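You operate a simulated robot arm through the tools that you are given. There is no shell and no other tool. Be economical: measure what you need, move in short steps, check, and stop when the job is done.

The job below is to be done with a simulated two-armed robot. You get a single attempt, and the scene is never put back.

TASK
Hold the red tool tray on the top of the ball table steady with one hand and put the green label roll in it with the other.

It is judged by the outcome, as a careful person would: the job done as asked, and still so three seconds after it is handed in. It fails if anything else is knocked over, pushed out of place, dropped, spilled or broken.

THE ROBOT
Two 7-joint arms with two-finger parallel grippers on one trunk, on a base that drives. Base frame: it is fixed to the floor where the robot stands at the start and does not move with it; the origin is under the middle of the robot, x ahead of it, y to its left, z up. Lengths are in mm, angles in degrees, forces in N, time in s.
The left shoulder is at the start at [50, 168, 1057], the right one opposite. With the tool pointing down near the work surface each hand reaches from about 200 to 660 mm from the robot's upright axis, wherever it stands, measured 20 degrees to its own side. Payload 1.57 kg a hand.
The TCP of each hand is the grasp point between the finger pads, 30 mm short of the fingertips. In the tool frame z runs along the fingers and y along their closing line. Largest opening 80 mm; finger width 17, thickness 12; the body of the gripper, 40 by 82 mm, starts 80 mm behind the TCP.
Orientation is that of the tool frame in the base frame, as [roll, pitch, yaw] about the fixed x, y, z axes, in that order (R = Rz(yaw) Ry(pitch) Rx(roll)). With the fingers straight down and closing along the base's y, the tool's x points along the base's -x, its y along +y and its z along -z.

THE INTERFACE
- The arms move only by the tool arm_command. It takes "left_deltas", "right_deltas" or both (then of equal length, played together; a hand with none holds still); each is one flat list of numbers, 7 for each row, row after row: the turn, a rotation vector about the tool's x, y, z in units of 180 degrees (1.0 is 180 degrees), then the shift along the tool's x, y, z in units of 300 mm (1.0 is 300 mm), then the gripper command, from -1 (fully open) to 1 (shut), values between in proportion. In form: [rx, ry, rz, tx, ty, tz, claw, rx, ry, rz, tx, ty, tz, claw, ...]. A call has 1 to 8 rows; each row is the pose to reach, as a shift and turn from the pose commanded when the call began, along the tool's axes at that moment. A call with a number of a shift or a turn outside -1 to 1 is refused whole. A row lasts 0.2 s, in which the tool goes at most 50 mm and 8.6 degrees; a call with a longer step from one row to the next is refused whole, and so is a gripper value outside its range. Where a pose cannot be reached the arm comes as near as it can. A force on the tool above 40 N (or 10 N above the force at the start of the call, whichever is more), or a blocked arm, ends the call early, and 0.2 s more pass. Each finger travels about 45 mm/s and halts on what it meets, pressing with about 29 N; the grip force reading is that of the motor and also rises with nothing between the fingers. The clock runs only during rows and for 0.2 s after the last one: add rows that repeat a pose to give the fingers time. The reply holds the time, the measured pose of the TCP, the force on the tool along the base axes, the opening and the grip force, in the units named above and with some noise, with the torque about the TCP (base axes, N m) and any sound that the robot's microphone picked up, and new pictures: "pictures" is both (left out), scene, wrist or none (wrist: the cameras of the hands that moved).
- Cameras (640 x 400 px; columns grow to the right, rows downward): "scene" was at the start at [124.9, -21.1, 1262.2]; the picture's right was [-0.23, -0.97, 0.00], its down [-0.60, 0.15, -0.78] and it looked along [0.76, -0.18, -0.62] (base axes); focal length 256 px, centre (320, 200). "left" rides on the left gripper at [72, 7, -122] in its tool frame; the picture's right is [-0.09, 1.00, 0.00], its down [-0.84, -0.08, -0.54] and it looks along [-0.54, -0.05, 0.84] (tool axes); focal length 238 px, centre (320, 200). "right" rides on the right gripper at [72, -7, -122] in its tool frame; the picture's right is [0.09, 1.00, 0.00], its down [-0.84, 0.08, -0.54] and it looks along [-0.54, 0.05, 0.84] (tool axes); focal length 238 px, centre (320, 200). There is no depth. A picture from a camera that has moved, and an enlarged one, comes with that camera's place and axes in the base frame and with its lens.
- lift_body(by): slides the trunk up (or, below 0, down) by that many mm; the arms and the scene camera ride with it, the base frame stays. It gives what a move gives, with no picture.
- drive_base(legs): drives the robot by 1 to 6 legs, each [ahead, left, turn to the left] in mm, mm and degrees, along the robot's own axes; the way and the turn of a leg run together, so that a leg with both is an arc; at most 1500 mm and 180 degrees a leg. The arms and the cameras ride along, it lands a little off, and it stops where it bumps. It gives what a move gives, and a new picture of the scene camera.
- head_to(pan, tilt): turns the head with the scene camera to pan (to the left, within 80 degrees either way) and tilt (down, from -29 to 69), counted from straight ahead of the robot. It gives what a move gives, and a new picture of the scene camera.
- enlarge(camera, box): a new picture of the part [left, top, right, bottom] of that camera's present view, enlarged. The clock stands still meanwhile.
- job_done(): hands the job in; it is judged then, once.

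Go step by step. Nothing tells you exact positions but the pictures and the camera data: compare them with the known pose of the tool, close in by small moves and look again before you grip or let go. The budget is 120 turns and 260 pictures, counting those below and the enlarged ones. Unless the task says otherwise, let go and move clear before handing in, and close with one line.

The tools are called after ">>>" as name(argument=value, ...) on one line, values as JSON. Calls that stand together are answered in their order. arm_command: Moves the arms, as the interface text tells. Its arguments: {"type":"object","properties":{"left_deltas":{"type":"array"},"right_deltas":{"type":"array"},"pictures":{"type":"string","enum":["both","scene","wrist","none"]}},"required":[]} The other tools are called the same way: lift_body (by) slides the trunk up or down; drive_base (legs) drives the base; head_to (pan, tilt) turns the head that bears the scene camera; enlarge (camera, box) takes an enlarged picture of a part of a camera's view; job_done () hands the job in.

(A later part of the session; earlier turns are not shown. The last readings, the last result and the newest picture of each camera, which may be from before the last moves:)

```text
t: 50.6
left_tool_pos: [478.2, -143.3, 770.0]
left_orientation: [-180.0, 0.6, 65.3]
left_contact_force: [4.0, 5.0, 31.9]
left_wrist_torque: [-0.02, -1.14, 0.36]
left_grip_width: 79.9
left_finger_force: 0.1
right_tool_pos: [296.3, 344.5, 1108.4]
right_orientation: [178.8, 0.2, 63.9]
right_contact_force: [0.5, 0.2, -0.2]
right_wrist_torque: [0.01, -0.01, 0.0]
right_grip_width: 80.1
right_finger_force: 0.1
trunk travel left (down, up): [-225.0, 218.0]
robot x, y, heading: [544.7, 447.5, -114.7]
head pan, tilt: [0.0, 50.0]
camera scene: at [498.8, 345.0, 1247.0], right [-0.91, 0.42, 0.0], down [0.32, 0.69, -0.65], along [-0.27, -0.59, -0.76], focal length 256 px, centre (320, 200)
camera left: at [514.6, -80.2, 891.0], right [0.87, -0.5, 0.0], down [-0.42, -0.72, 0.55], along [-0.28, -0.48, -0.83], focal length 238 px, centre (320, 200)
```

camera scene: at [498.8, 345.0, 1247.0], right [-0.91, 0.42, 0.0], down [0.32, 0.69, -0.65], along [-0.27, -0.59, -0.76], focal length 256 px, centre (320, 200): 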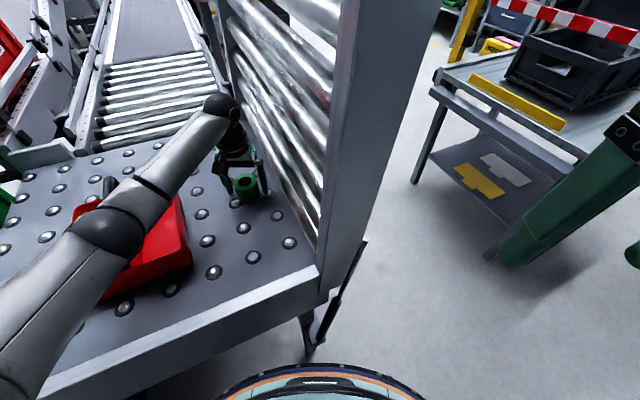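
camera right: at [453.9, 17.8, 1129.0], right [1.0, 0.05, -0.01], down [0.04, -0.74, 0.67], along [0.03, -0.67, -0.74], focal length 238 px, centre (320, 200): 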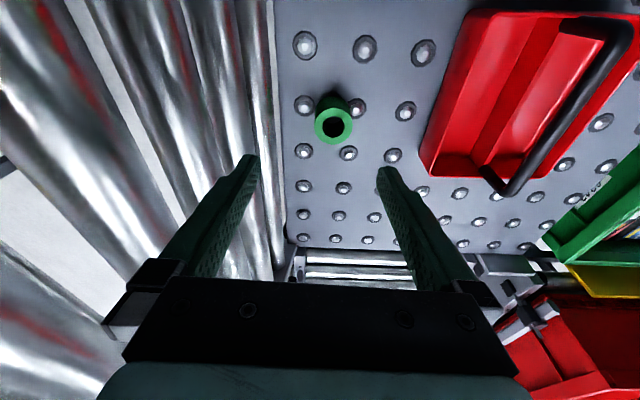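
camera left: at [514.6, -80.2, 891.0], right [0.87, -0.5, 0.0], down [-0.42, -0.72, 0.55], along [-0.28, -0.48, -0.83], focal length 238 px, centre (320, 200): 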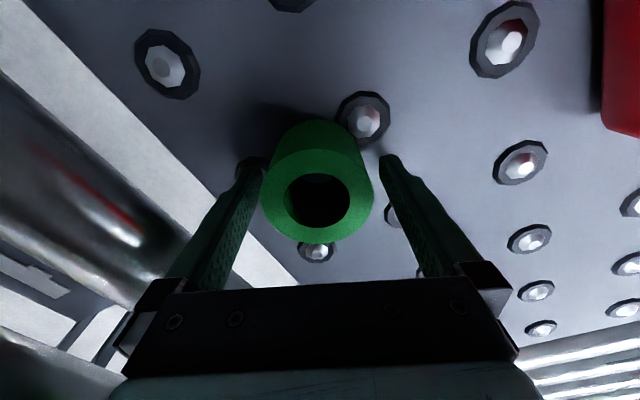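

A fingertip touched a ball or the table at tip z≈740, so I'll raise 5 mm and close on the roll.

>>> arm_command(left_deltas=[0, 0, 0, 0, 0, -0.02, -1, 0, 0, 0, 0, 0, -0.02, 0.1, 0, 0, 0, 0, 0, -0.02, 0.6, 0, 0, 0, 0, 0, -0.02, 1, 0, 0, 0, 0, 0, -0.02, 1, 0, 0, 0, 0, 0, -0.02, 1])

```text
t: 52.0
left_tool_pos: [479.3, -143.7, 769.7]
left_orientation: [-180.0, 0.1, 65.2]
left_contact_force: [2.0, -0.9, 17.7]
left_wrist_torque: [0.01, -0.39, -0.01]
left_grip_width: 57.1
left_finger_force: 29.0
right_tool_pos: [296.5, 342.4, 1106.7]
right_orientation: [178.8, 0.2, 63.9]
right_contact_force: [-0.2, -0.7, 0.0]
right_wrist_torque: [0.01, 0.0, -0.03]
right_grip_width: 79.7
right_finger_force: 0.0
trunk travel left (down, up): [-225.0, 218.0]
robot x, y, heading: [549.0, 447.6, -114.6]
head pan, tilt: [0.0, 50.0]
camera scene: at [498.5, 342.9, 1246.0], right [-0.91, 0.42, 0.0], down [0.32, 0.69, -0.64], along [-0.27, -0.58, -0.77], focal length 256 px, centre (320, 200)
camera left: at [514.6, -80.5, 891.7], right [0.86, -0.5, 0.0], down [-0.42, -0.73, 0.54], along [-0.27, -0.47, -0.84], focal length 238 px, centre (320, 200)
```

scene: 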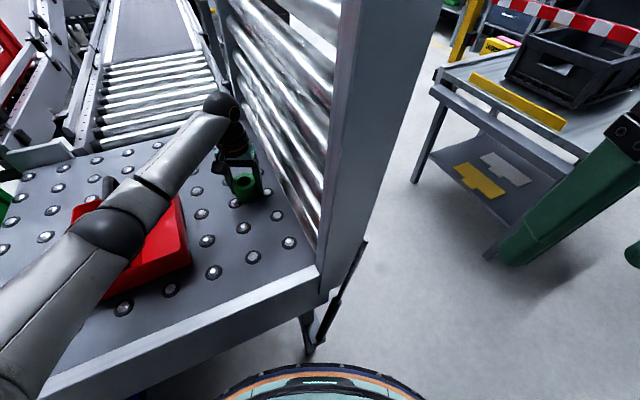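
left: 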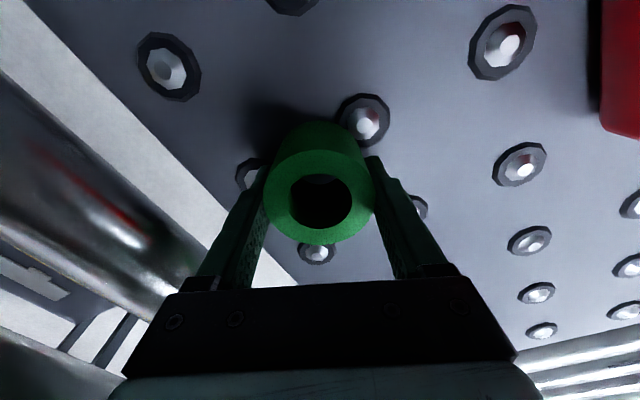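

The roll is gripped at 57 mm. I'll lift straight up.

>>> arm_command(left_deltas=[0, 0, 0, 0, 0, -0.07, 1, 0, 0, 0, 0, 0, -0.2, 1, 0, 0, 0, 0, 0, -0.35, 1, 0, 0, 0, 0, 0, -0.5, 1, 0, 0, 0, 0, 0, -0.65, 1])

```text
t: 53.2
left_tool_pos: [480.7, -142.0, 964.5]
left_orientation: [-179.9, -0.2, 65.2]
left_contact_force: [0.3, 0.2, -1.1]
left_wrist_torque: [0.0, -0.01, -0.05]
left_grip_width: 57.1
left_finger_force: 28.9
right_tool_pos: [296.6, 341.6, 1107.5]
right_orientation: [178.8, -0.1, 63.9]
right_contact_force: [1.1, 0.3, -0.7]
right_wrist_torque: [0.0, 0.03, -0.02]
right_grip_width: 79.9
right_finger_force: 0.0
trunk travel left (down, up): [-225.0, 218.0]
robot x, y, heading: [547.3, 448.1, -114.8]
head pan, tilt: [0.0, 50.0]
camera scene: at [498.1, 341.6, 1245.7], right [-0.91, 0.42, 0.0], down [0.32, 0.69, -0.64], along [-0.27, -0.58, -0.77], focal length 256 px, centre (320, 200)
camera left: at [516.0, -80.0, 1085.7], right [0.87, -0.5, 0.0], down [-0.42, -0.73, 0.54], along [-0.27, -0.47, -0.84], focal length 238 px, centre (320, 200)
```

scene: 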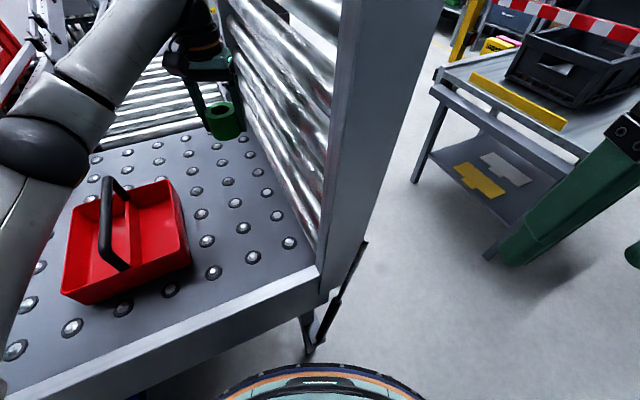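
left: 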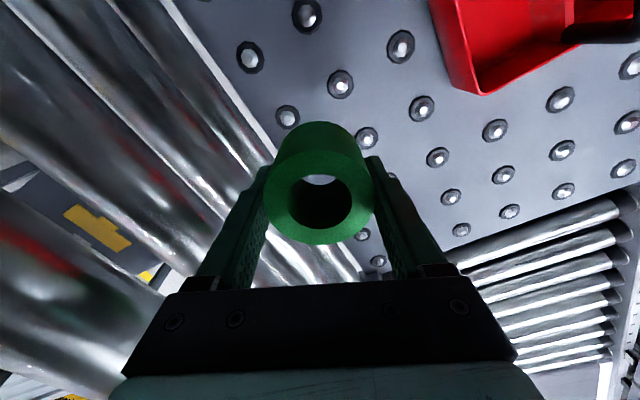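

The roll is held. I'll retract the left hand and drive back to the two-handed working position.

>>> arm_command(left_deltas=[0, 0, 0, 0.14, 0, -0.04, 1, 0, 0, 0, 0.28, 0, -0.08, 1, 0, 0, 0, 0.42, 0, -0.12, 1, 0, 0, 0, 0.56, 0, -0.12, 1, 0, 0, 0, 0.7, 0, -0.12, 1, 0, 0, 0, 0.8, 0, -0.12, 1], pictures="none")

>>> drive_base(legs=[[-200, 0, 0], [0, 0, 25], [0, 205, 0], [120, 0, 0]])

>>> head_to(pan=0, tilt=55)

```text
t: 54.6
left_tool_pos: [581.8, 74.8, 999.9]
left_orientation: [180.0, 0.0, 65.3]
left_contact_force: [0.4, -0.1, -0.7]
left_wrist_torque: [0.0, 0.01, 0.03]
left_grip_width: 57.1
left_finger_force: 28.9
right_tool_pos: [296.8, 340.1, 1107.7]
right_orientation: [178.7, -0.1, 63.8]
right_contact_force: [0.3, 0.0, 0.1]
right_wrist_torque: [0.01, -0.02, 0.0]
right_grip_width: 79.8
right_finger_force: 0.2
trunk travel left (down, up): [-225.0, 218.0]
robot x, y, heading: [547.0, 452.1, -115.1]
head pan, tilt: [0.0, 50.0]
```

```text
t: 60.3
left_tool_pos: [1024.5, 187.3, 998.2]
left_orientation: [180.0, -0.2, 90.2]
left_contact_force: [0.2, -0.1, -1.0]
left_wrist_torque: [0.03, 0.01, 0.0]
left_grip_width: 57.1
left_finger_force: 29.0
right_tool_pos: [655.1, 309.4, 1105.7]
right_orientation: [178.8, 0.0, 88.9]
right_contact_force: [-0.2, 0.4, 0.0]
right_wrist_torque: [0.01, -0.01, -0.03]
right_grip_width: 79.8
right_finger_force: 0.1
trunk travel left (down, up): [-225.0, 218.0]
robot x, y, heading: [834.6, 509.7, -89.6]
head pan, tilt: [0.0, 50.0]
camera scene: at [836.9, 393.8, 1245.6], right [-1.0, 0.0, 0.0], down [0.0, 0.77, -0.64], along [0.0, -0.64, -0.77], focal length 256 px, centre (320, 200)
```

scene: 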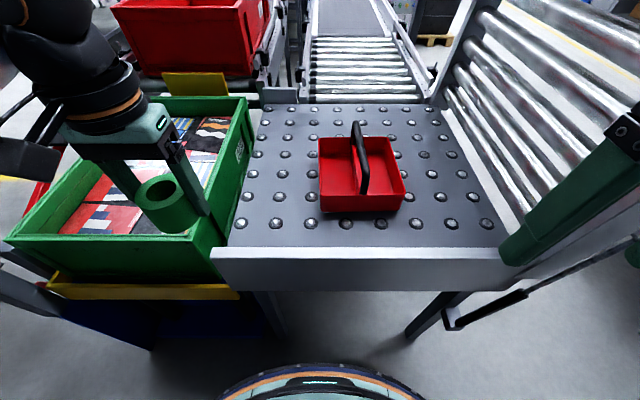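

```text
t: 61.0
left_tool_pos: [1024.3, 188.9, 999.6]
left_orientation: [-179.9, 0.0, 90.1]
left_contact_force: [-0.1, 0.0, -0.4]
left_wrist_torque: [0.02, -0.02, -0.01]
left_grip_width: 57.1
left_finger_force: 29.2
right_tool_pos: [653.5, 309.2, 1106.7]
right_orientation: [178.8, 0.0, 89.0]
right_contact_force: [0.3, 0.1, -0.6]
right_wrist_torque: [-0.01, 0.02, 0.0]
right_grip_width: 80.0
right_finger_force: 0.0
trunk travel left (down, up): [-225.0, 218.0]
robot x, y, heading: [836.3, 515.7, -89.7]
head pan, tilt: [0.0, 55.0]
camera scene: at [836.9, 399.2, 1239.3], right [-1.0, 0.0, 0.0], down [0.0, 0.82, -0.57], along [0.0, -0.57, -0.82], focal length 256 px, centre (320, 200)
```

scene: 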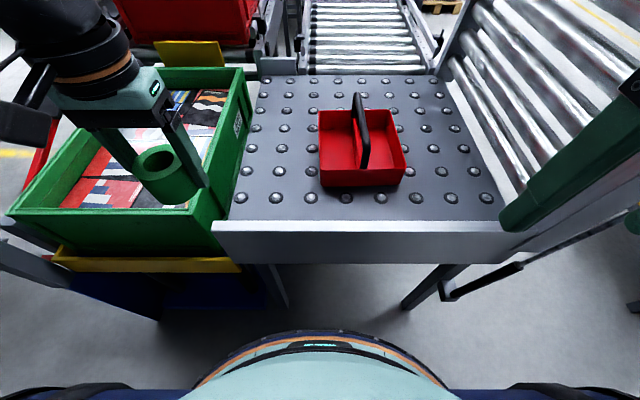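

I'll drive ahead to the working distance, then bring the right hand over the tray's right wall.

>>> drive_base(legs=[[115, 0, 0]])

>>> arm_command(right_deltas=[0, 0, 0, -0.1, -0.008, 0.075, -1, 0, 0, 0, -0.2, -0.015, 0.15, -1, 0, 0, 0, -0.31, -0.022, 0.225, -1, 0, 0, 0, -0.42, -0.03, 0.3, -1, 0, 0, 0, -0.53, -0.038, 0.38, -1, 0, 0, 0, -0.64, -0.046, 0.46, -1, 0, 0, 0, -0.74, -0.053, 0.54, -1, 0, 0, 0, -0.847, -0.06, 0.62, -1])

```text
t: 62.2
left_tool_pos: [1024.6, 74.0, 999.7]
left_orientation: [179.9, 0.0, 90.2]
left_contact_force: [-0.6, -0.2, -1.5]
left_wrist_torque: [0.06, 0.03, 0.01]
left_grip_width: 56.7
left_finger_force: 29.7
right_tool_pos: [655.0, 195.1, 1106.9]
right_orientation: [178.8, 0.0, 89.0]
right_contact_force: [-0.3, -0.4, 0.8]
right_wrist_torque: [0.01, 0.03, -0.01]
right_grip_width: 80.0
right_finger_force: 0.1
trunk travel left (down, up): [-225.0, 218.0]
robot x, y, heading: [836.4, 395.9, -89.9]
head pan, tilt: [0.0, 55.0]
camera scene: at [837.2, 285.4, 1239.1], right [-1.0, 0.0, 0.0], down [0.0, 0.82, -0.57], along [0.0, -0.57, -0.82], focal length 256 px, centre (320, 200)
```

scene: 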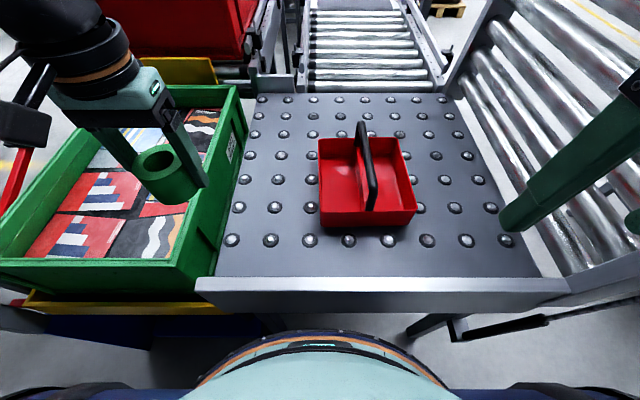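

```text
t: 64.0
left_tool_pos: [1025.2, 74.1, 1000.1]
left_orientation: [179.9, -0.1, 90.2]
left_contact_force: [0.2, 0.3, -1.9]
left_wrist_torque: [0.0, -0.01, 0.05]
left_grip_width: 57.0
left_finger_force: 29.1
right_tool_pos: [637.5, -59.3, 918.3]
right_orientation: [178.8, 0.2, 89.0]
right_contact_force: [-0.4, -0.2, 0.5]
right_wrist_torque: [0.03, -0.02, 0.01]
right_grip_width: 80.1
right_finger_force: 0.0
trunk travel left (down, up): [-225.0, 218.0]
robot x, y, heading: [834.1, 401.0, -89.7]
head pan, tilt: [0.0, 55.0]
camera scene: at [837.0, 285.6, 1239.2], right [-1.0, 0.0, 0.0], down [0.0, 0.82, -0.57], along [0.0, -0.57, -0.82], focal length 256 px, centre (320, 200)
camera right: at [629.7, 13.0, 1040.0], right [1.0, 0.07, 0.02], down [0.05, -0.84, 0.54], along [0.06, -0.54, -0.84], focal length 238 px, centre (320, 200)
```

scene: 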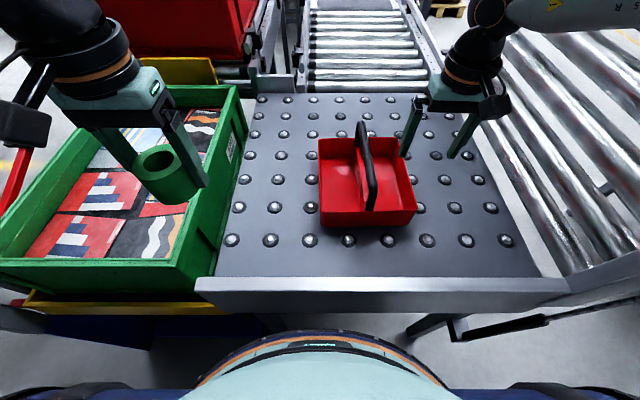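
right: 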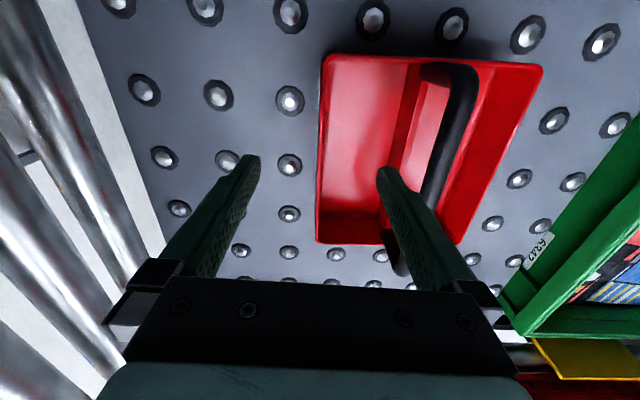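

The tray rim resolves to x 641–836, y +5 to −210, z≈800. I'll bring the right hand over the right wall at y≈−100.

>>> arm_command(right_deltas=[0, 0, 0, -0.07, 0.012, 0.1, -1, 0, 0, 0, -0.136, 0.022, 0.19, -1])

```text
t: 64.6
left_tool_pos: [1025.4, 75.4, 999.7]
left_orientation: [-180.0, 0.0, 90.3]
left_contact_force: [0.6, 0.3, -1.2]
left_wrist_torque: [0.05, -0.01, -0.01]
left_grip_width: 56.9
left_finger_force: 29.4
right_tool_pos: [643.1, -97.6, 864.0]
right_orientation: [178.8, 0.1, 88.9]
right_contact_force: [-0.7, 1.3, 0.2]
right_wrist_torque: [0.02, 0.01, -0.03]
right_grip_width: 80.0
right_finger_force: 0.1
trunk travel left (down, up): [-225.0, 218.0]
robot x, y, heading: [834.8, 396.8, -89.8]
head pan, tilt: [0.0, 55.0]
camera scene: at [837.1, 285.7, 1239.2], right [-1.0, 0.0, 0.0], down [0.0, 0.82, -0.57], along [0.0, -0.57, -0.82], focal length 256 px, centre (320, 200)
camera right: at [635.8, -26.3, 984.4], right [1.0, 0.07, 0.02], down [0.05, -0.84, 0.55], along [0.06, -0.54, -0.84], focal length 238 px, centre (320, 200)
```

scene: 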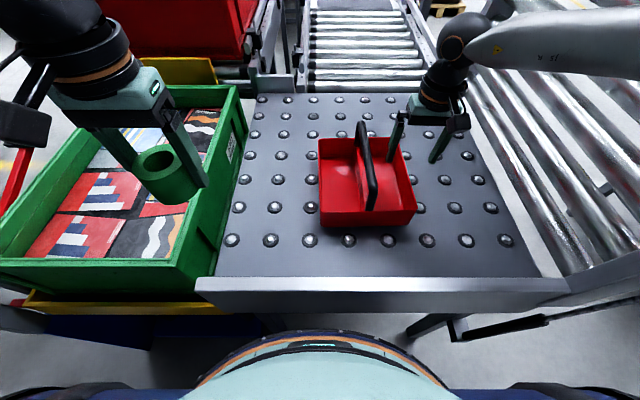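
right: 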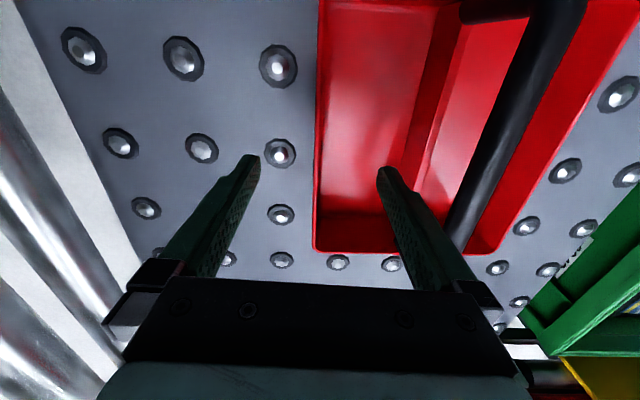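

The wall is centred between the fingers. I'll descend to z≈790, without closing yet.

>>> arm_command(right_deltas=[0, 0, 0, 0, 0.001, 0.12, -1, 0, 0, 0, 0, 0.001, 0.243, -1, 0, 0, 0, 0, 0.001, 0.243, -0.3])

```text
t: 65.4
left_tool_pos: [1025.1, 74.7, 1000.1]
left_orientation: [180.0, 0.0, 90.2]
left_contact_force: [-0.6, -0.3, -1.5]
left_wrist_torque: [-0.01, -0.02, 0.02]
left_grip_width: 57.0
left_finger_force: 28.2
right_tool_pos: [626.9, -79.1, 805.0]
right_orientation: [178.8, 0.1, 89.0]
right_contact_force: [0.2, 0.9, 0.4]
right_wrist_torque: [0.0, 0.02, 0.03]
right_grip_width: 52.0
right_finger_force: 0.0
right hand out of reach, approached as far as the arm can: row 1, 2, 3
trunk travel left (down, up): [-225.0, 218.0]
robot x, y, heading: [836.1, 398.9, -89.8]
head pan, tilt: [0.0, 55.0]
camera scene: at [837.2, 286.0, 1239.2], right [-1.0, 0.0, 0.0], down [0.0, 0.82, -0.57], along [0.0, -0.57, -0.82], focal length 256 px, centre (320, 200)
camera right: at [620.8, -7.8, 924.4], right [1.0, 0.07, 0.02], down [0.05, -0.84, 0.54], along [0.06, -0.54, -0.84], focal length 238 px, centre (320, 200)
```

scene: 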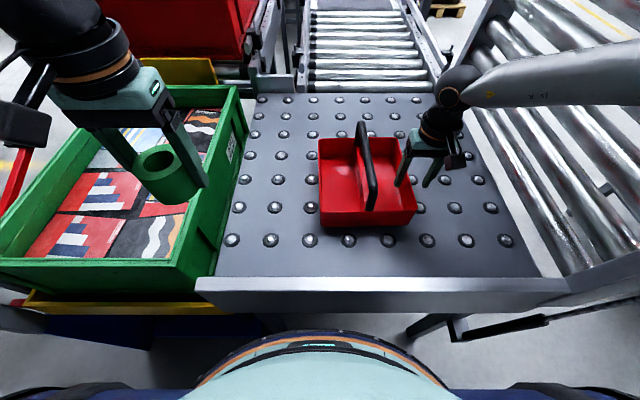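
right: 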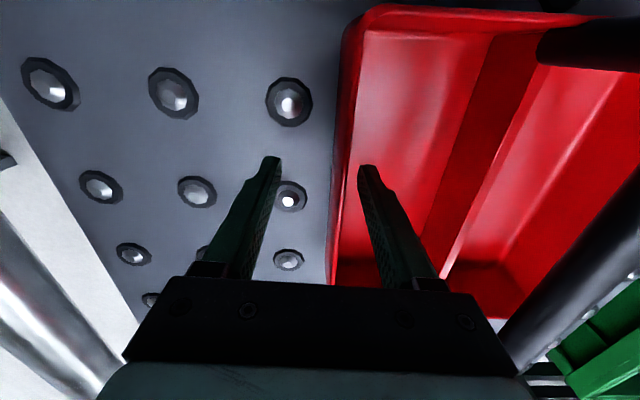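

The right hand hits its reach limit this low. I'll raise both hands, lower the trunk by 120 mm, and try again.

>>> arm_command(left_deltas=[0, 0, 0, 0, 0, -0.1, 1, 0, 0, 0, 0, 0, -0.2, 1, 0, 0, 0, 0, 0, -0.3, 1, 0, 0, 0, 0, 0, -0.4, 1, 0, 0, 0, 0, 0, -0.4, 1], right_deltas=[0, 0, 0, 0, 0, -0.1, -1, 0, 0, 0, 0, 0, -0.22, -1, 0, 0, 0, 0, 0, -0.35, -1, 0, 0, 0, 0, 0, -0.48, -1, 0, 0, 0, 0, 0, -0.6, -1], pictures="none")

>>> lift_body(by=-120)

```text
t: 66.6
left_tool_pos: [1025.7, 76.5, 1120.0]
left_orientation: [-179.9, 0.0, 90.2]
left_contact_force: [0.6, 0.3, -0.2]
left_wrist_torque: [0.02, 0.01, 0.04]
left_grip_width: 57.2
left_finger_force: 29.1
right_tool_pos: [625.5, -78.1, 984.3]
right_orientation: [178.8, -0.1, 89.0]
right_contact_force: [0.2, -0.2, 0.3]
right_wrist_torque: [0.0, 0.01, -0.02]
right_grip_width: 80.2
right_finger_force: 0.2
trunk travel left (down, up): [-225.0, 218.0]
robot x, y, heading: [834.1, 397.5, -90.0]
head pan, tilt: [0.0, 55.0]
```

```text
t: 68.1
left_tool_pos: [1026.1, 74.8, 999.7]
left_orientation: [180.0, 0.0, 90.2]
left_contact_force: [-0.1, 0.3, -1.5]
left_wrist_torque: [0.02, 0.01, 0.03]
left_grip_width: 56.9
left_finger_force: 28.9
right_tool_pos: [626.0, -79.4, 865.5]
right_orientation: [178.7, 0.0, 89.0]
right_contact_force: [-0.6, -0.2, -0.3]
right_wrist_torque: [0.0, -0.02, -0.02]
right_grip_width: 80.0
right_finger_force: 0.0
trunk travel left (down, up): [-105.0, 338.0]
robot x, y, heading: [835.5, 400.3, -89.7]
head pan, tilt: [0.0, 55.0]
```

>>> arm_command(right_deltas=[0, 0, 0, -0.053, 0.058, 0, -1, 0, 0, 0, -0.053, 0.058, 0.12, -1, 0, 0, 0, -0.053, 0.058, 0.245, -1])

```text
t: 68.9
left_tool_pos: [1026.0, 75.8, 999.0]
left_orientation: [179.9, -0.1, 90.3]
left_contact_force: [0.6, -0.1, -0.7]
left_wrist_torque: [-0.02, 0.0, 0.04]
left_grip_width: 56.9
left_finger_force: 28.6
right_tool_pos: [644.3, -95.6, 792.4]
right_orientation: [178.8, 0.1, 89.0]
right_contact_force: [0.6, 0.3, 0.6]
right_wrist_torque: [0.04, -0.01, -0.02]
right_grip_width: 80.2
right_finger_force: 0.1
trunk travel left (down, up): [-105.0, 338.0]
robot x, y, heading: [832.2, 400.6, -89.7]
head pan, tilt: [0.0, 55.0]
camera scene: at [837.2, 286.0, 1119.3], right [-1.0, 0.0, 0.0], down [0.0, 0.82, -0.57], along [0.0, -0.57, -0.82], focal length 256 px, centre (320, 200)
camera right: at [637.0, -23.0, 912.5], right [1.0, 0.07, 0.02], down [0.05, -0.84, 0.54], along [0.06, -0.54, -0.84], focal length 238 px, centre (320, 200)
```

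scene: 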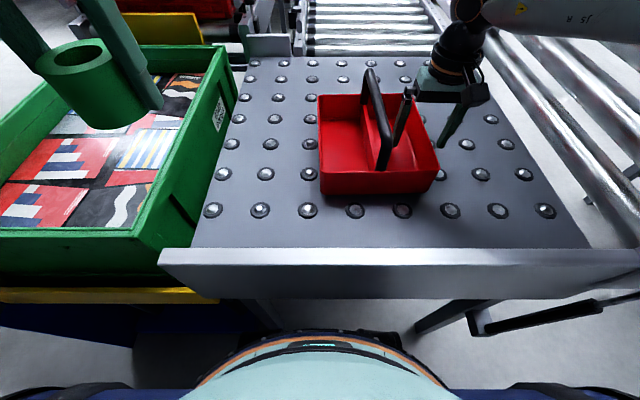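
right: 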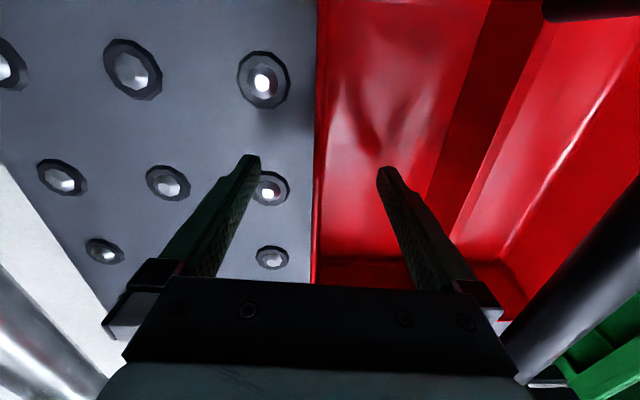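

The wall is centred. I'll close the right gripper on it.

>>> arm_command(right_deltas=[0, 0, 0, 0, 0, 0, -0.5, 0, 0, 0, 0, 0, 0, 0, 0, 0, 0, 0, 0, 0, 0.4, 0, 0, 0, 0, 0, 0, 0.7, 0, 0, 0, 0, 0, 0, 0.85, 0, 0, 0, 0, 0, 0, 1, 0, 0, 0, 0, 0, 0, 1, 0, 0, 0, 0, 0, 0, 1])

```text
t: 70.7
left_tool_pos: [1025.5, 75.0, 999.0]
left_orientation: [-180.0, 0.0, 90.2]
left_contact_force: [0.6, 0.2, -1.5]
left_wrist_torque: [-0.01, 0.02, -0.04]
left_grip_width: 57.1
left_finger_force: 29.1
right_tool_pos: [644.9, -94.9, 792.2]
right_orientation: [178.9, 0.0, 89.0]
right_contact_force: [-1.3, -0.4, 0.6]
right_wrist_torque: [0.07, 0.56, 0.0]
right_grip_width: 4.0
right_finger_force: 24.8
trunk travel left (down, up): [-105.0, 338.0]
robot x, y, heading: [836.5, 398.6, -89.6]
head pan, tilt: [0.0, 55.0]
camera scene: at [837.3, 286.0, 1119.2], right [-1.0, 0.0, 0.0], down [0.0, 0.82, -0.57], along [0.0, -0.57, -0.82], focal length 256 px, centre (320, 200)
camera right: at [636.9, -22.8, 912.6], right [1.0, 0.07, 0.02], down [0.05, -0.84, 0.54], along [0.06, -0.54, -0.84], focal length 238 px, centre (320, 200)
```

scene: 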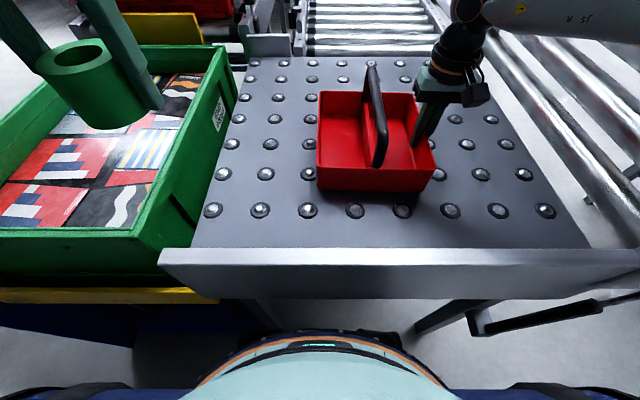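
right: 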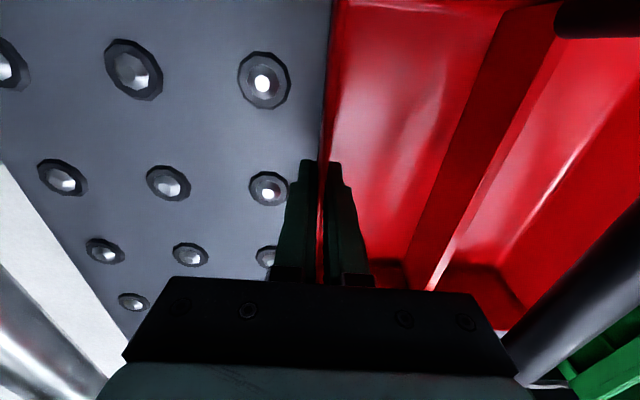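

The right hand holds the tray wall firmly. Now I'll rotate the left gripper 90° so its fingers close along y and fit in the compartment.

>>> arm_command(left_deltas=[0, 0, 0.0417, 0, 0, 0, 1, 0, 0, 0.083, 0, 0, 0, 1, 0, 0, 0.125, 0, 0, 0, 1, 0, 0, 0.167, 0, 0, 0, 1, 0, 0, 0.208, 0, 0, 0, 1, 0, 0, 0.25, 0, 0, 0, 1], pictures="none")

>>> arm_command(left_deltas=[0, 0, 0.0417, 0, 0, 0, 1, 0, 0, 0.083, 0, 0, 0, 1, 0, 0, 0.125, 0, 0, 0, 1, 0, 0, 0.167, 0, 0, 0, 1, 0, 0, 0.208, 0, 0, 0, 1, 0, 0, 0.25, 0, 0, 0, 1], pictures="both")

```text
t: 72.1
left_tool_pos: [1025.7, 75.7, 998.8]
left_orientation: [-179.8, 0.0, 45.1]
left_contact_force: [-0.4, 0.0, -0.8]
left_wrist_torque: [0.0, -0.04, -0.01]
left_grip_width: 56.7
left_finger_force: 28.8
right_tool_pos: [644.7, -95.4, 792.0]
right_orientation: [178.8, 0.1, 88.9]
right_contact_force: [-0.5, 0.5, 0.2]
right_wrist_torque: [0.03, 0.56, 0.02]
right_grip_width: 3.8
right_finger_force: 24.4
trunk travel left (down, up): [-105.0, 338.0]
robot x, y, heading: [838.5, 396.8, -89.8]
head pan, tilt: [0.0, 55.0]
```

```text
t: 73.5
left_tool_pos: [1025.5, 74.9, 998.3]
left_orientation: [179.9, 0.0, 0.0]
left_contact_force: [-0.2, 0.3, -1.3]
left_wrist_torque: [0.01, -0.02, 0.01]
left_grip_width: 57.5
left_finger_force: 28.9
right_tool_pos: [645.3, -94.2, 792.3]
right_orientation: [178.8, 0.1, 89.0]
right_contact_force: [-1.1, 0.6, -0.5]
right_wrist_torque: [0.01, 0.59, -0.03]
right_grip_width: 3.8
right_finger_force: 24.6
trunk travel left (down, up): [-105.0, 338.0]
robot x, y, heading: [837.2, 400.1, -89.8]
head pan, tilt: [0.0, 55.0]
camera scene: at [837.3, 286.0, 1119.2], right [-1.0, 0.0, 0.0], down [0.0, 0.82, -0.57], along [0.0, -0.57, -0.82], focal length 256 px, centre (320, 200)
camera left: at [1097.0, 68.3, 1121.2], right [-0.09, -1.0, 0.0], down [-0.84, 0.08, 0.54], along [-0.54, 0.05, -0.84], focal length 238 px, centre (320, 200)
```

scene: 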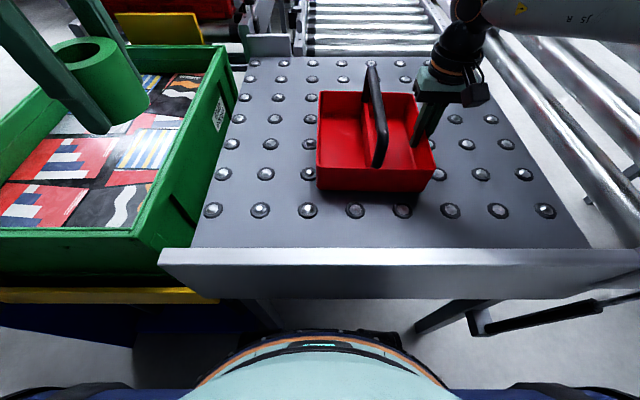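
left: 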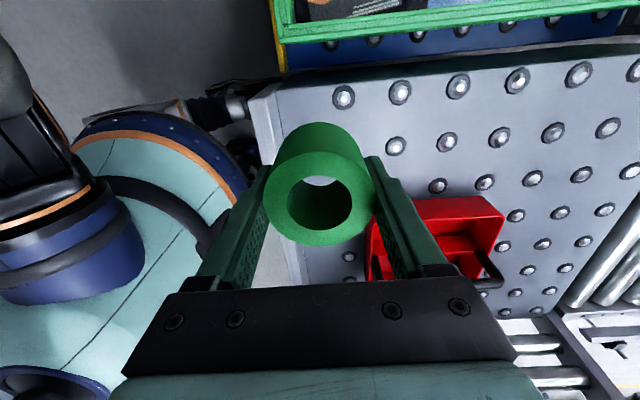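

The rotation worked. I'll move the left hand toward the left compartment, stop slightly short, and look.

>>> arm_command(left_deltas=[0, 0, 0, -0.1, 0.1, 0.017, 1, 0, 0, 0, -0.2, 0.2, 0.033, 1, 0, 0, 0, -0.3, 0.3, 0.05, 1, 0, 0, 0, -0.4, 0.4, 0.067, 1, 0, 0, 0, -0.5, 0.5, 0.083, 1, 0, 0, 0, -0.6, 0.6, 0.1, 1])

```text
t: 74.9
left_tool_pos: [846.7, -105.2, 970.5]
left_orientation: [180.0, -0.1, 0.1]
left_contact_force: [0.4, 0.1, -1.5]
left_wrist_torque: [0.03, 0.06, -0.02]
left_grip_width: 57.1
left_finger_force: 29.3
right_tool_pos: [643.2, -94.9, 792.9]
right_orientation: [178.9, 0.0, 89.0]
right_contact_force: [0.3, 0.8, -1.9]
right_wrist_torque: [-0.32, 0.57, 0.01]
right_grip_width: 4.0
right_finger_force: 24.8
trunk travel left (down, up): [-105.0, 338.0]
robot x, y, heading: [831.9, 397.3, -89.6]
head pan, tilt: [0.0, 55.0]
camera scene: at [837.1, 286.0, 1119.2], right [-1.0, 0.0, 0.0], down [0.0, 0.82, -0.57], along [0.0, -0.57, -0.82], focal length 256 px, centre (320, 200)
camera left: at [917.5, -112.2, 1091.0], right [-0.09, -1.0, 0.0], down [-0.84, 0.08, 0.54], along [-0.54, 0.05, -0.84], focal length 238 px, centre (320, 200)
```

scene: 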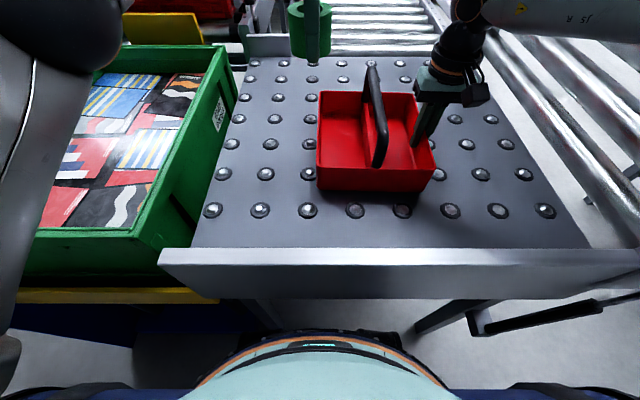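
left: 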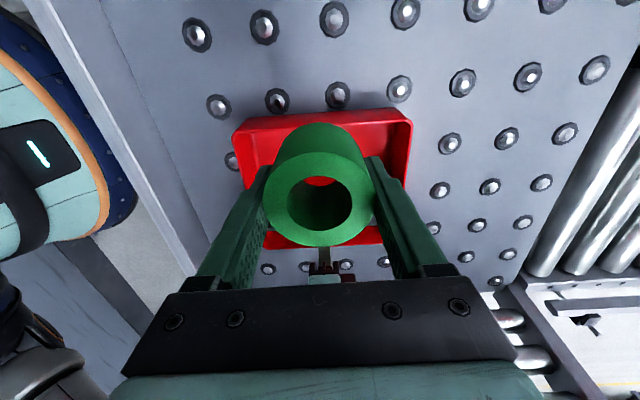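

I'll move over the left compartment centre (x≈791) and come partway down.

>>> arm_command(left_deltas=[0, 0, 0, -0.1, 0, 0, 1, 0, 0, 0, -0.185, 0, 0.05, 1, 0, 0, 0, -0.185, 0, 0.17, 1, 0, 0, 0, -0.185, 0, 0.3, 1])

>>> enlarge(camera="scene", box=[280, 20, 480, 200])

```text
t: 75.9
left_tool_pos: [791.2, -104.3, 879.1]
left_orientation: [180.0, 0.1, 0.2]
left_contact_force: [-0.1, 0.2, -1.4]
left_wrist_torque: [0.01, -0.05, 0.01]
left_grip_width: 57.1
left_finger_force: 28.9
right_tool_pos: [644.8, -94.6, 792.3]
right_orientation: [178.8, 0.0, 88.9]
right_contact_force: [0.4, -0.2, -0.5]
right_wrist_torque: [0.11, 0.51, -0.03]
right_grip_width: 3.8
right_finger_force: 25.1
trunk travel left (down, up): [-105.0, 338.0]
robot x, y, heading: [837.8, 398.7, -89.6]
head pan, tilt: [0.0, 55.0]
camera scene: at [837.3, 285.9, 1119.3], right [-1.0, 0.0, 0.0], down [0.0, 0.82, -0.57], along [0.0, -0.57, -0.82], focal length 256 px, centre (320, 200)
camera left: at [861.8, -111.7, 1000.4], right [-0.09, -1.0, 0.0], down [-0.84, 0.07, 0.54], along [-0.54, 0.05, -0.84], focal length 238 px, centre (320, 200)
```

scene: 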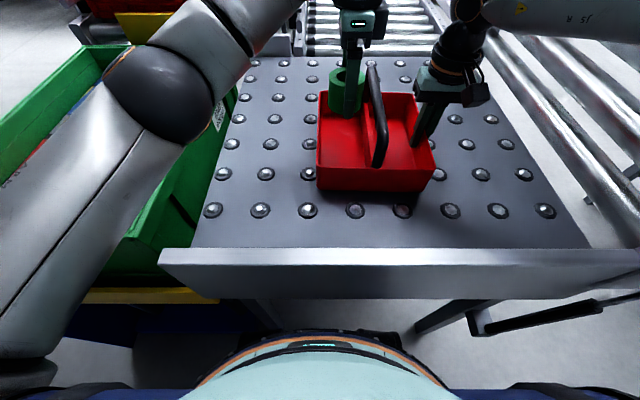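
left: 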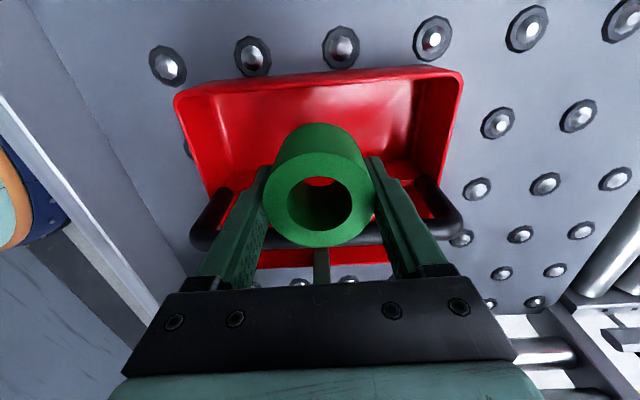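

```text
2.22 times, centred on (380, 110) of scene
camera zoom: at [837.3, 285.9, 1119.3], right [-1.0, 0.0, 0.0], down [0.0, 0.82, -0.57], along [0.0, -0.57, -0.82], focal length 570 px, centre (187, 400)
```

zoom: 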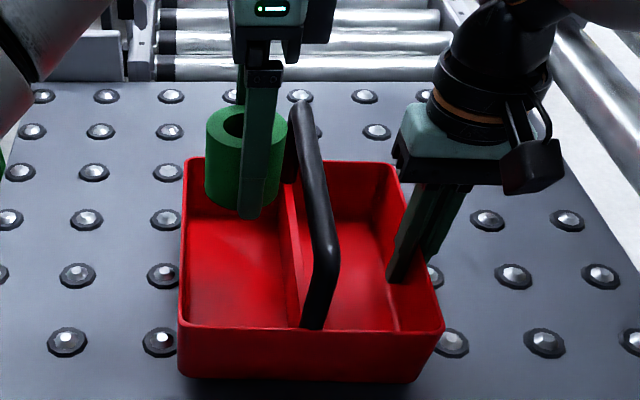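

The roll lines up with the left compartment. I'll shift 4 mm left and lower it inside to z≈800.

>>> arm_command(left_deltas=[0, 0, 0, 0.013, 0, 0.09, 1, 0, 0, 0, 0.013, 0, 0.18, 1, 0, 0, 0, 0.013, 0, 0.26, 1])

>>> enlarge(camera="scene", box=[280, 20, 480, 200])

```text
t: 76.7
left_tool_pos: [794.7, -105.7, 799.9]
left_orientation: [180.0, 0.0, 0.3]
left_contact_force: [-0.4, 0.6, -1.6]
left_wrist_torque: [0.01, 0.0, -0.02]
left_grip_width: 56.9
left_finger_force: 29.3
right_tool_pos: [643.8, -94.4, 792.8]
right_orientation: [178.8, 0.0, 89.0]
right_contact_force: [-0.2, -0.6, 0.5]
right_wrist_torque: [0.1, 0.53, 0.01]
right_grip_width: 4.0
right_finger_force: 24.8
trunk travel left (down, up): [-105.0, 338.0]
robot x, y, heading: [832.1, 399.5, -89.8]
head pan, tilt: [0.0, 55.0]
camera scene: at [837.3, 285.9, 1119.2], right [-1.0, 0.0, 0.0], down [0.0, 0.82, -0.57], along [0.0, -0.57, -0.82], focal length 256 px, centre (320, 200)
camera left: at [865.8, -112.4, 921.9], right [-0.09, -1.0, 0.0], down [-0.84, 0.07, 0.54], along [-0.54, 0.05, -0.84], focal length 238 px, centre (320, 200)
```

scene: 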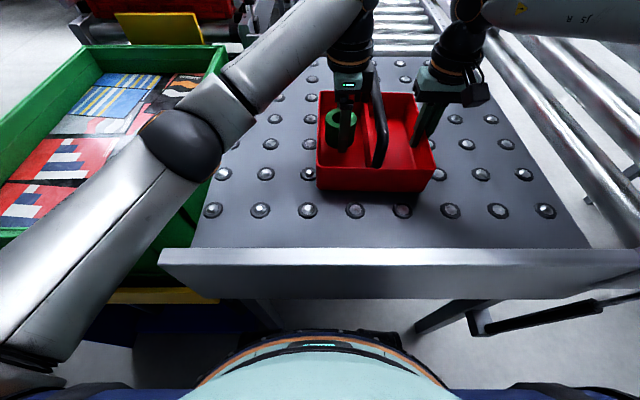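
left: 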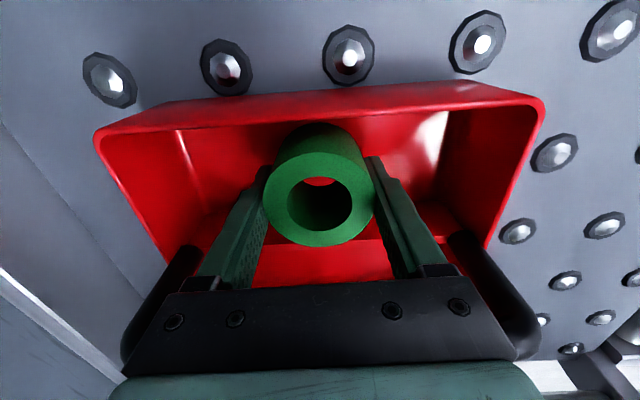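

```text
2.22 times, centred on (380, 110) of scene
camera zoom: at [837.3, 285.9, 1119.2], right [-1.0, 0.0, 0.0], down [0.0, 0.82, -0.57], along [0.0, -0.57, -0.82], focal length 570 px, centre (187, 400)
```

zoom: 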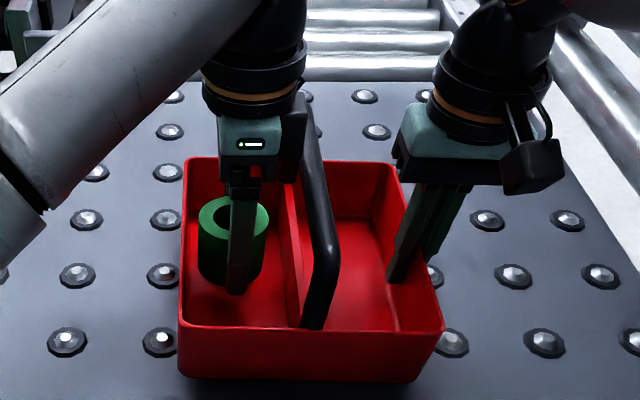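

The roll is inside the compartment. I'll lower it in small steps until it touches the floor.

>>> arm_command(left_deltas=[0, 0, 0, 0, 0, 0.015, 1, 0, 0, 0, 0, 0, 0.03, 1, 0, 0, 0, 0, 0, 0.045, 1], pictures="none")

```text
t: 77.5
left_tool_pos: [795.0, -106.0, 787.3]
left_orientation: [-179.8, 0.2, 0.2]
left_contact_force: [0.8, 0.1, -1.1]
left_wrist_torque: [-0.01, 0.0, 0.0]
left_grip_width: 57.0
left_finger_force: 28.8
right_tool_pos: [642.2, -94.7, 792.7]
right_orientation: [178.7, 0.1, 89.0]
right_contact_force: [-0.6, -1.4, 0.8]
right_wrist_torque: [0.0, 0.54, -0.01]
right_grip_width: 4.0
right_finger_force: 25.1
trunk travel left (down, up): [-105.0, 338.0]
robot x, y, heading: [832.9, 401.5, -89.7]
head pan, tilt: [0.0, 55.0]
```

>>> arm_command(left_deltas=[0, 0, 0, 0, 0, 0.01, 1, 0, 0, 0, 0, 0, 0.02, 1], pictures="none")

```text
t: 78.1
left_tool_pos: [794.6, -105.1, 782.3]
left_orientation: [-179.9, 0.0, 0.3]
left_contact_force: [-0.1, 0.1, -2.3]
left_wrist_torque: [0.04, -0.01, 0.0]
left_grip_width: 56.8
left_finger_force: 29.5
right_tool_pos: [642.5, -94.1, 791.9]
right_orientation: [178.8, -0.1, 89.1]
right_contact_force: [-0.5, 0.0, 0.6]
right_wrist_torque: [0.01, 0.58, 0.0]
right_grip_width: 4.1
right_finger_force: 24.9
trunk travel left (down, up): [-105.0, 338.0]
robot x, y, heading: [835.9, 403.9, -90.0]
head pan, tilt: [0.0, 55.0]
```

Still no contact at TCP z≈782, so I'll continue down in 3 mm steps.

>>> arm_command(left_deltas=[0, 0, 0, 0, 0, 0.01, 1, 0, 0, 0, 0, 0, 0.02, 1])

```text
t: 78.7
left_tool_pos: [796.1, -106.1, 777.1]
left_orientation: [179.9, 0.1, 0.2]
left_contact_force: [-0.2, -0.3, 1.4]
left_wrist_torque: [0.05, 0.0, 0.07]
left_grip_width: 57.2
left_finger_force: 28.9
right_tool_pos: [644.3, -94.8, 791.9]
right_orientation: [178.9, 0.0, 89.0]
right_contact_force: [-0.2, -0.4, 0.1]
right_wrist_torque: [-0.03, 0.94, -0.04]
right_grip_width: 3.9
right_finger_force: 24.4
trunk travel left (down, up): [-105.0, 338.0]
robot x, y, heading: [834.0, 399.4, -89.7]
head pan, tilt: [0.0, 55.0]
camera scene: at [837.4, 286.1, 1119.3], right [-1.0, 0.0, 0.0], down [0.0, 0.82, -0.57], along [0.0, -0.57, -0.82], focal length 256 px, centre (320, 200)
camera left: at [866.0, -111.8, 897.6], right [-0.09, -1.0, 0.0], down [-0.84, 0.07, 0.54], along [-0.54, 0.05, -0.84], focal length 238 px, centre (320, 200)
```

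scene: 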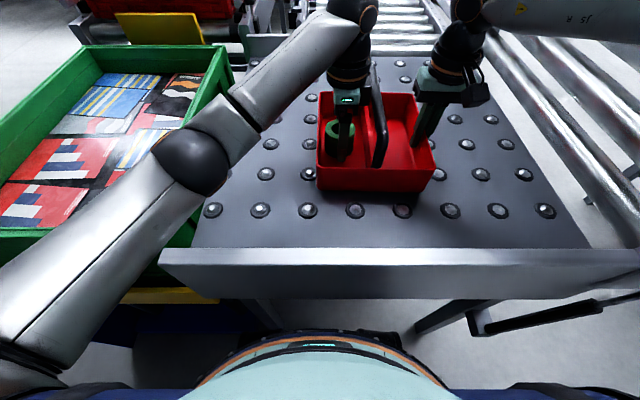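
left: 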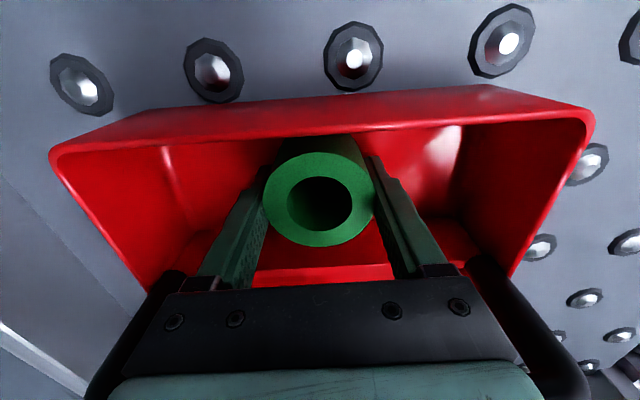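

Light contact with the tray floor: the load changed and the right wrist torque rose. I'll release the roll.

>>> arm_command(left_deltas=[0, 0, 0, 0, 0, 0, 0.2, 0, 0, 0, 0, 0, 0, -0.4, 0, 0, 0, 0, 0, 0, -0.8, 0, 0, 0, 0, 0, 0, -0.9, 0, 0, 0, 0, 0, 0, -0.9])

```text
t: 79.9
left_tool_pos: [795.5, -105.0, 775.4]
left_orientation: [179.9, 0.0, 0.2]
left_contact_force: [-0.3, 0.5, 1.1]
left_wrist_torque: [-0.03, -0.02, 0.01]
left_grip_width: 75.1
left_finger_force: 0.0
right_tool_pos: [643.5, -93.5, 793.3]
right_orientation: [178.9, 0.0, 88.9]
right_contact_force: [-0.4, -2.3, -1.8]
right_wrist_torque: [0.05, 0.98, -0.17]
right_grip_width: 3.9
right_finger_force: 24.4
trunk travel left (down, up): [-105.0, 338.0]
robot x, y, heading: [834.4, 399.5, -90.1]
head pan, tilt: [0.0, 55.0]
camera scene: at [837.3, 286.0, 1119.2], right [-1.0, 0.0, 0.0], down [0.0, 0.82, -0.57], along [0.0, -0.57, -0.82], focal length 256 px, centre (320, 200)
camera left: at [866.1, -112.0, 897.1], right [-0.09, -1.0, 0.0], down [-0.84, 0.07, 0.54], along [-0.54, 0.05, -0.84], focal length 238 px, centre (320, 200)
```

scene: 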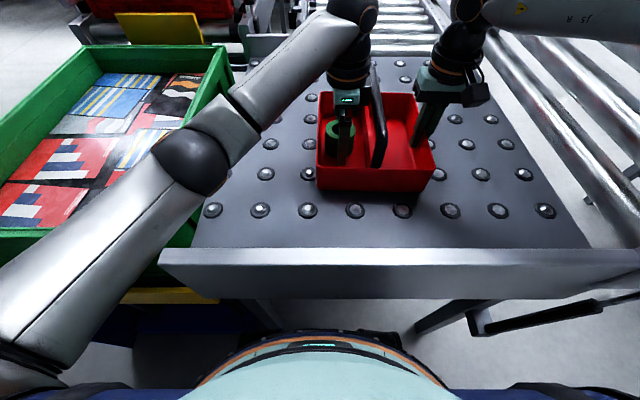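
left: 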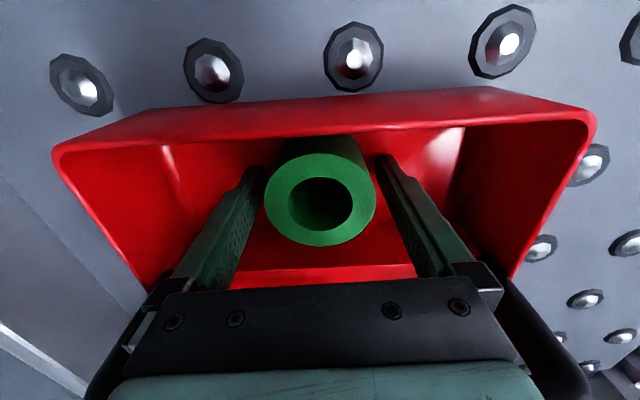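

The roll stands free in the tray. I'll raise the left hand straight up.

>>> arm_command(left_deltas=[0, 0, 0, 0, 0, -0.05, -0.9, 0, 0, 0, 0, 0, -0.18, -0.9, 0, 0, 0, 0, 0, -0.33, -0.9, 0, 0, 0, 0, 0, -0.48, -0.9, 0, 0, 0, 0, 0, -0.63, -0.9, 0, 0, 0, 0.1, -0.1, -0.63, -0.9, 0, 0, 0, 0.2, -0.2, -0.63, -0.9, 0, 0, 0, 0.3, -0.3, -0.63, -0.9])

```text
t: 81.7
left_tool_pos: [883.9, -14.4, 966.3]
left_orientation: [-179.9, -0.1, 0.4]
left_contact_force: [1.0, 0.5, -0.5]
left_wrist_torque: [0.03, -0.02, 0.02]
left_grip_width: 75.9
left_finger_force: 0.1
left hand out of reach, approached as far as the arm can: row 5
right_tool_pos: [645.0, -94.9, 792.1]
right_orientation: [178.8, 0.1, 89.0]
right_contact_force: [-0.3, 0.8, 0.3]
right_wrist_torque: [0.06, 0.61, 0.0]
right_grip_width: 3.9
right_finger_force: 25.0
trunk travel left (down, up): [-105.0, 338.0]
robot x, y, heading: [834.9, 401.1, -89.8]
head pan, tilt: [0.0, 55.0]
camera scene: at [837.3, 286.1, 1119.2], right [-1.0, 0.0, 0.0], down [0.0, 0.82, -0.57], along [0.0, -0.57, -0.82], focal length 256 px, centre (320, 200)
camera left: at [955.2, -21.2, 1087.0], right [-0.09, -1.0, 0.0], down [-0.84, 0.07, 0.54], along [-0.54, 0.05, -0.84], focal length 238 px, centre (320, 200)
```

scene: 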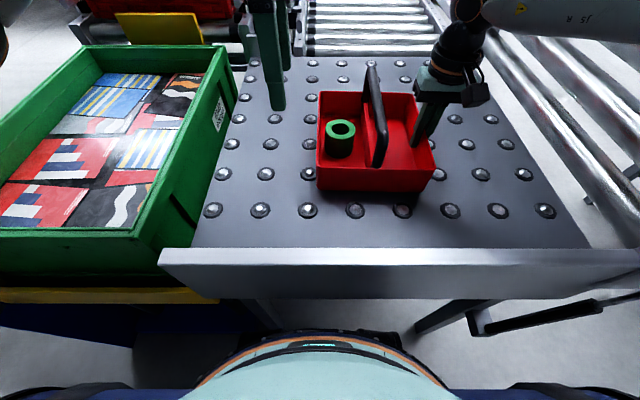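
left: 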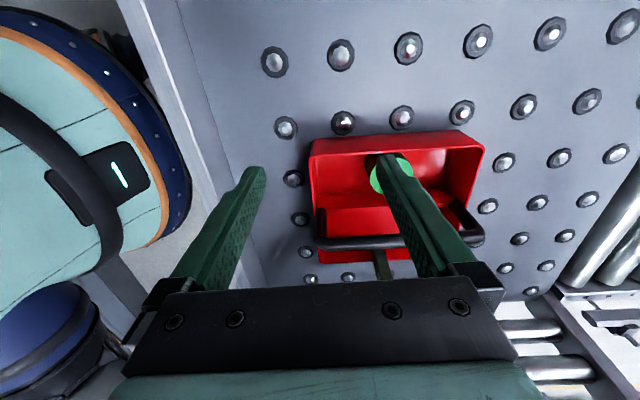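

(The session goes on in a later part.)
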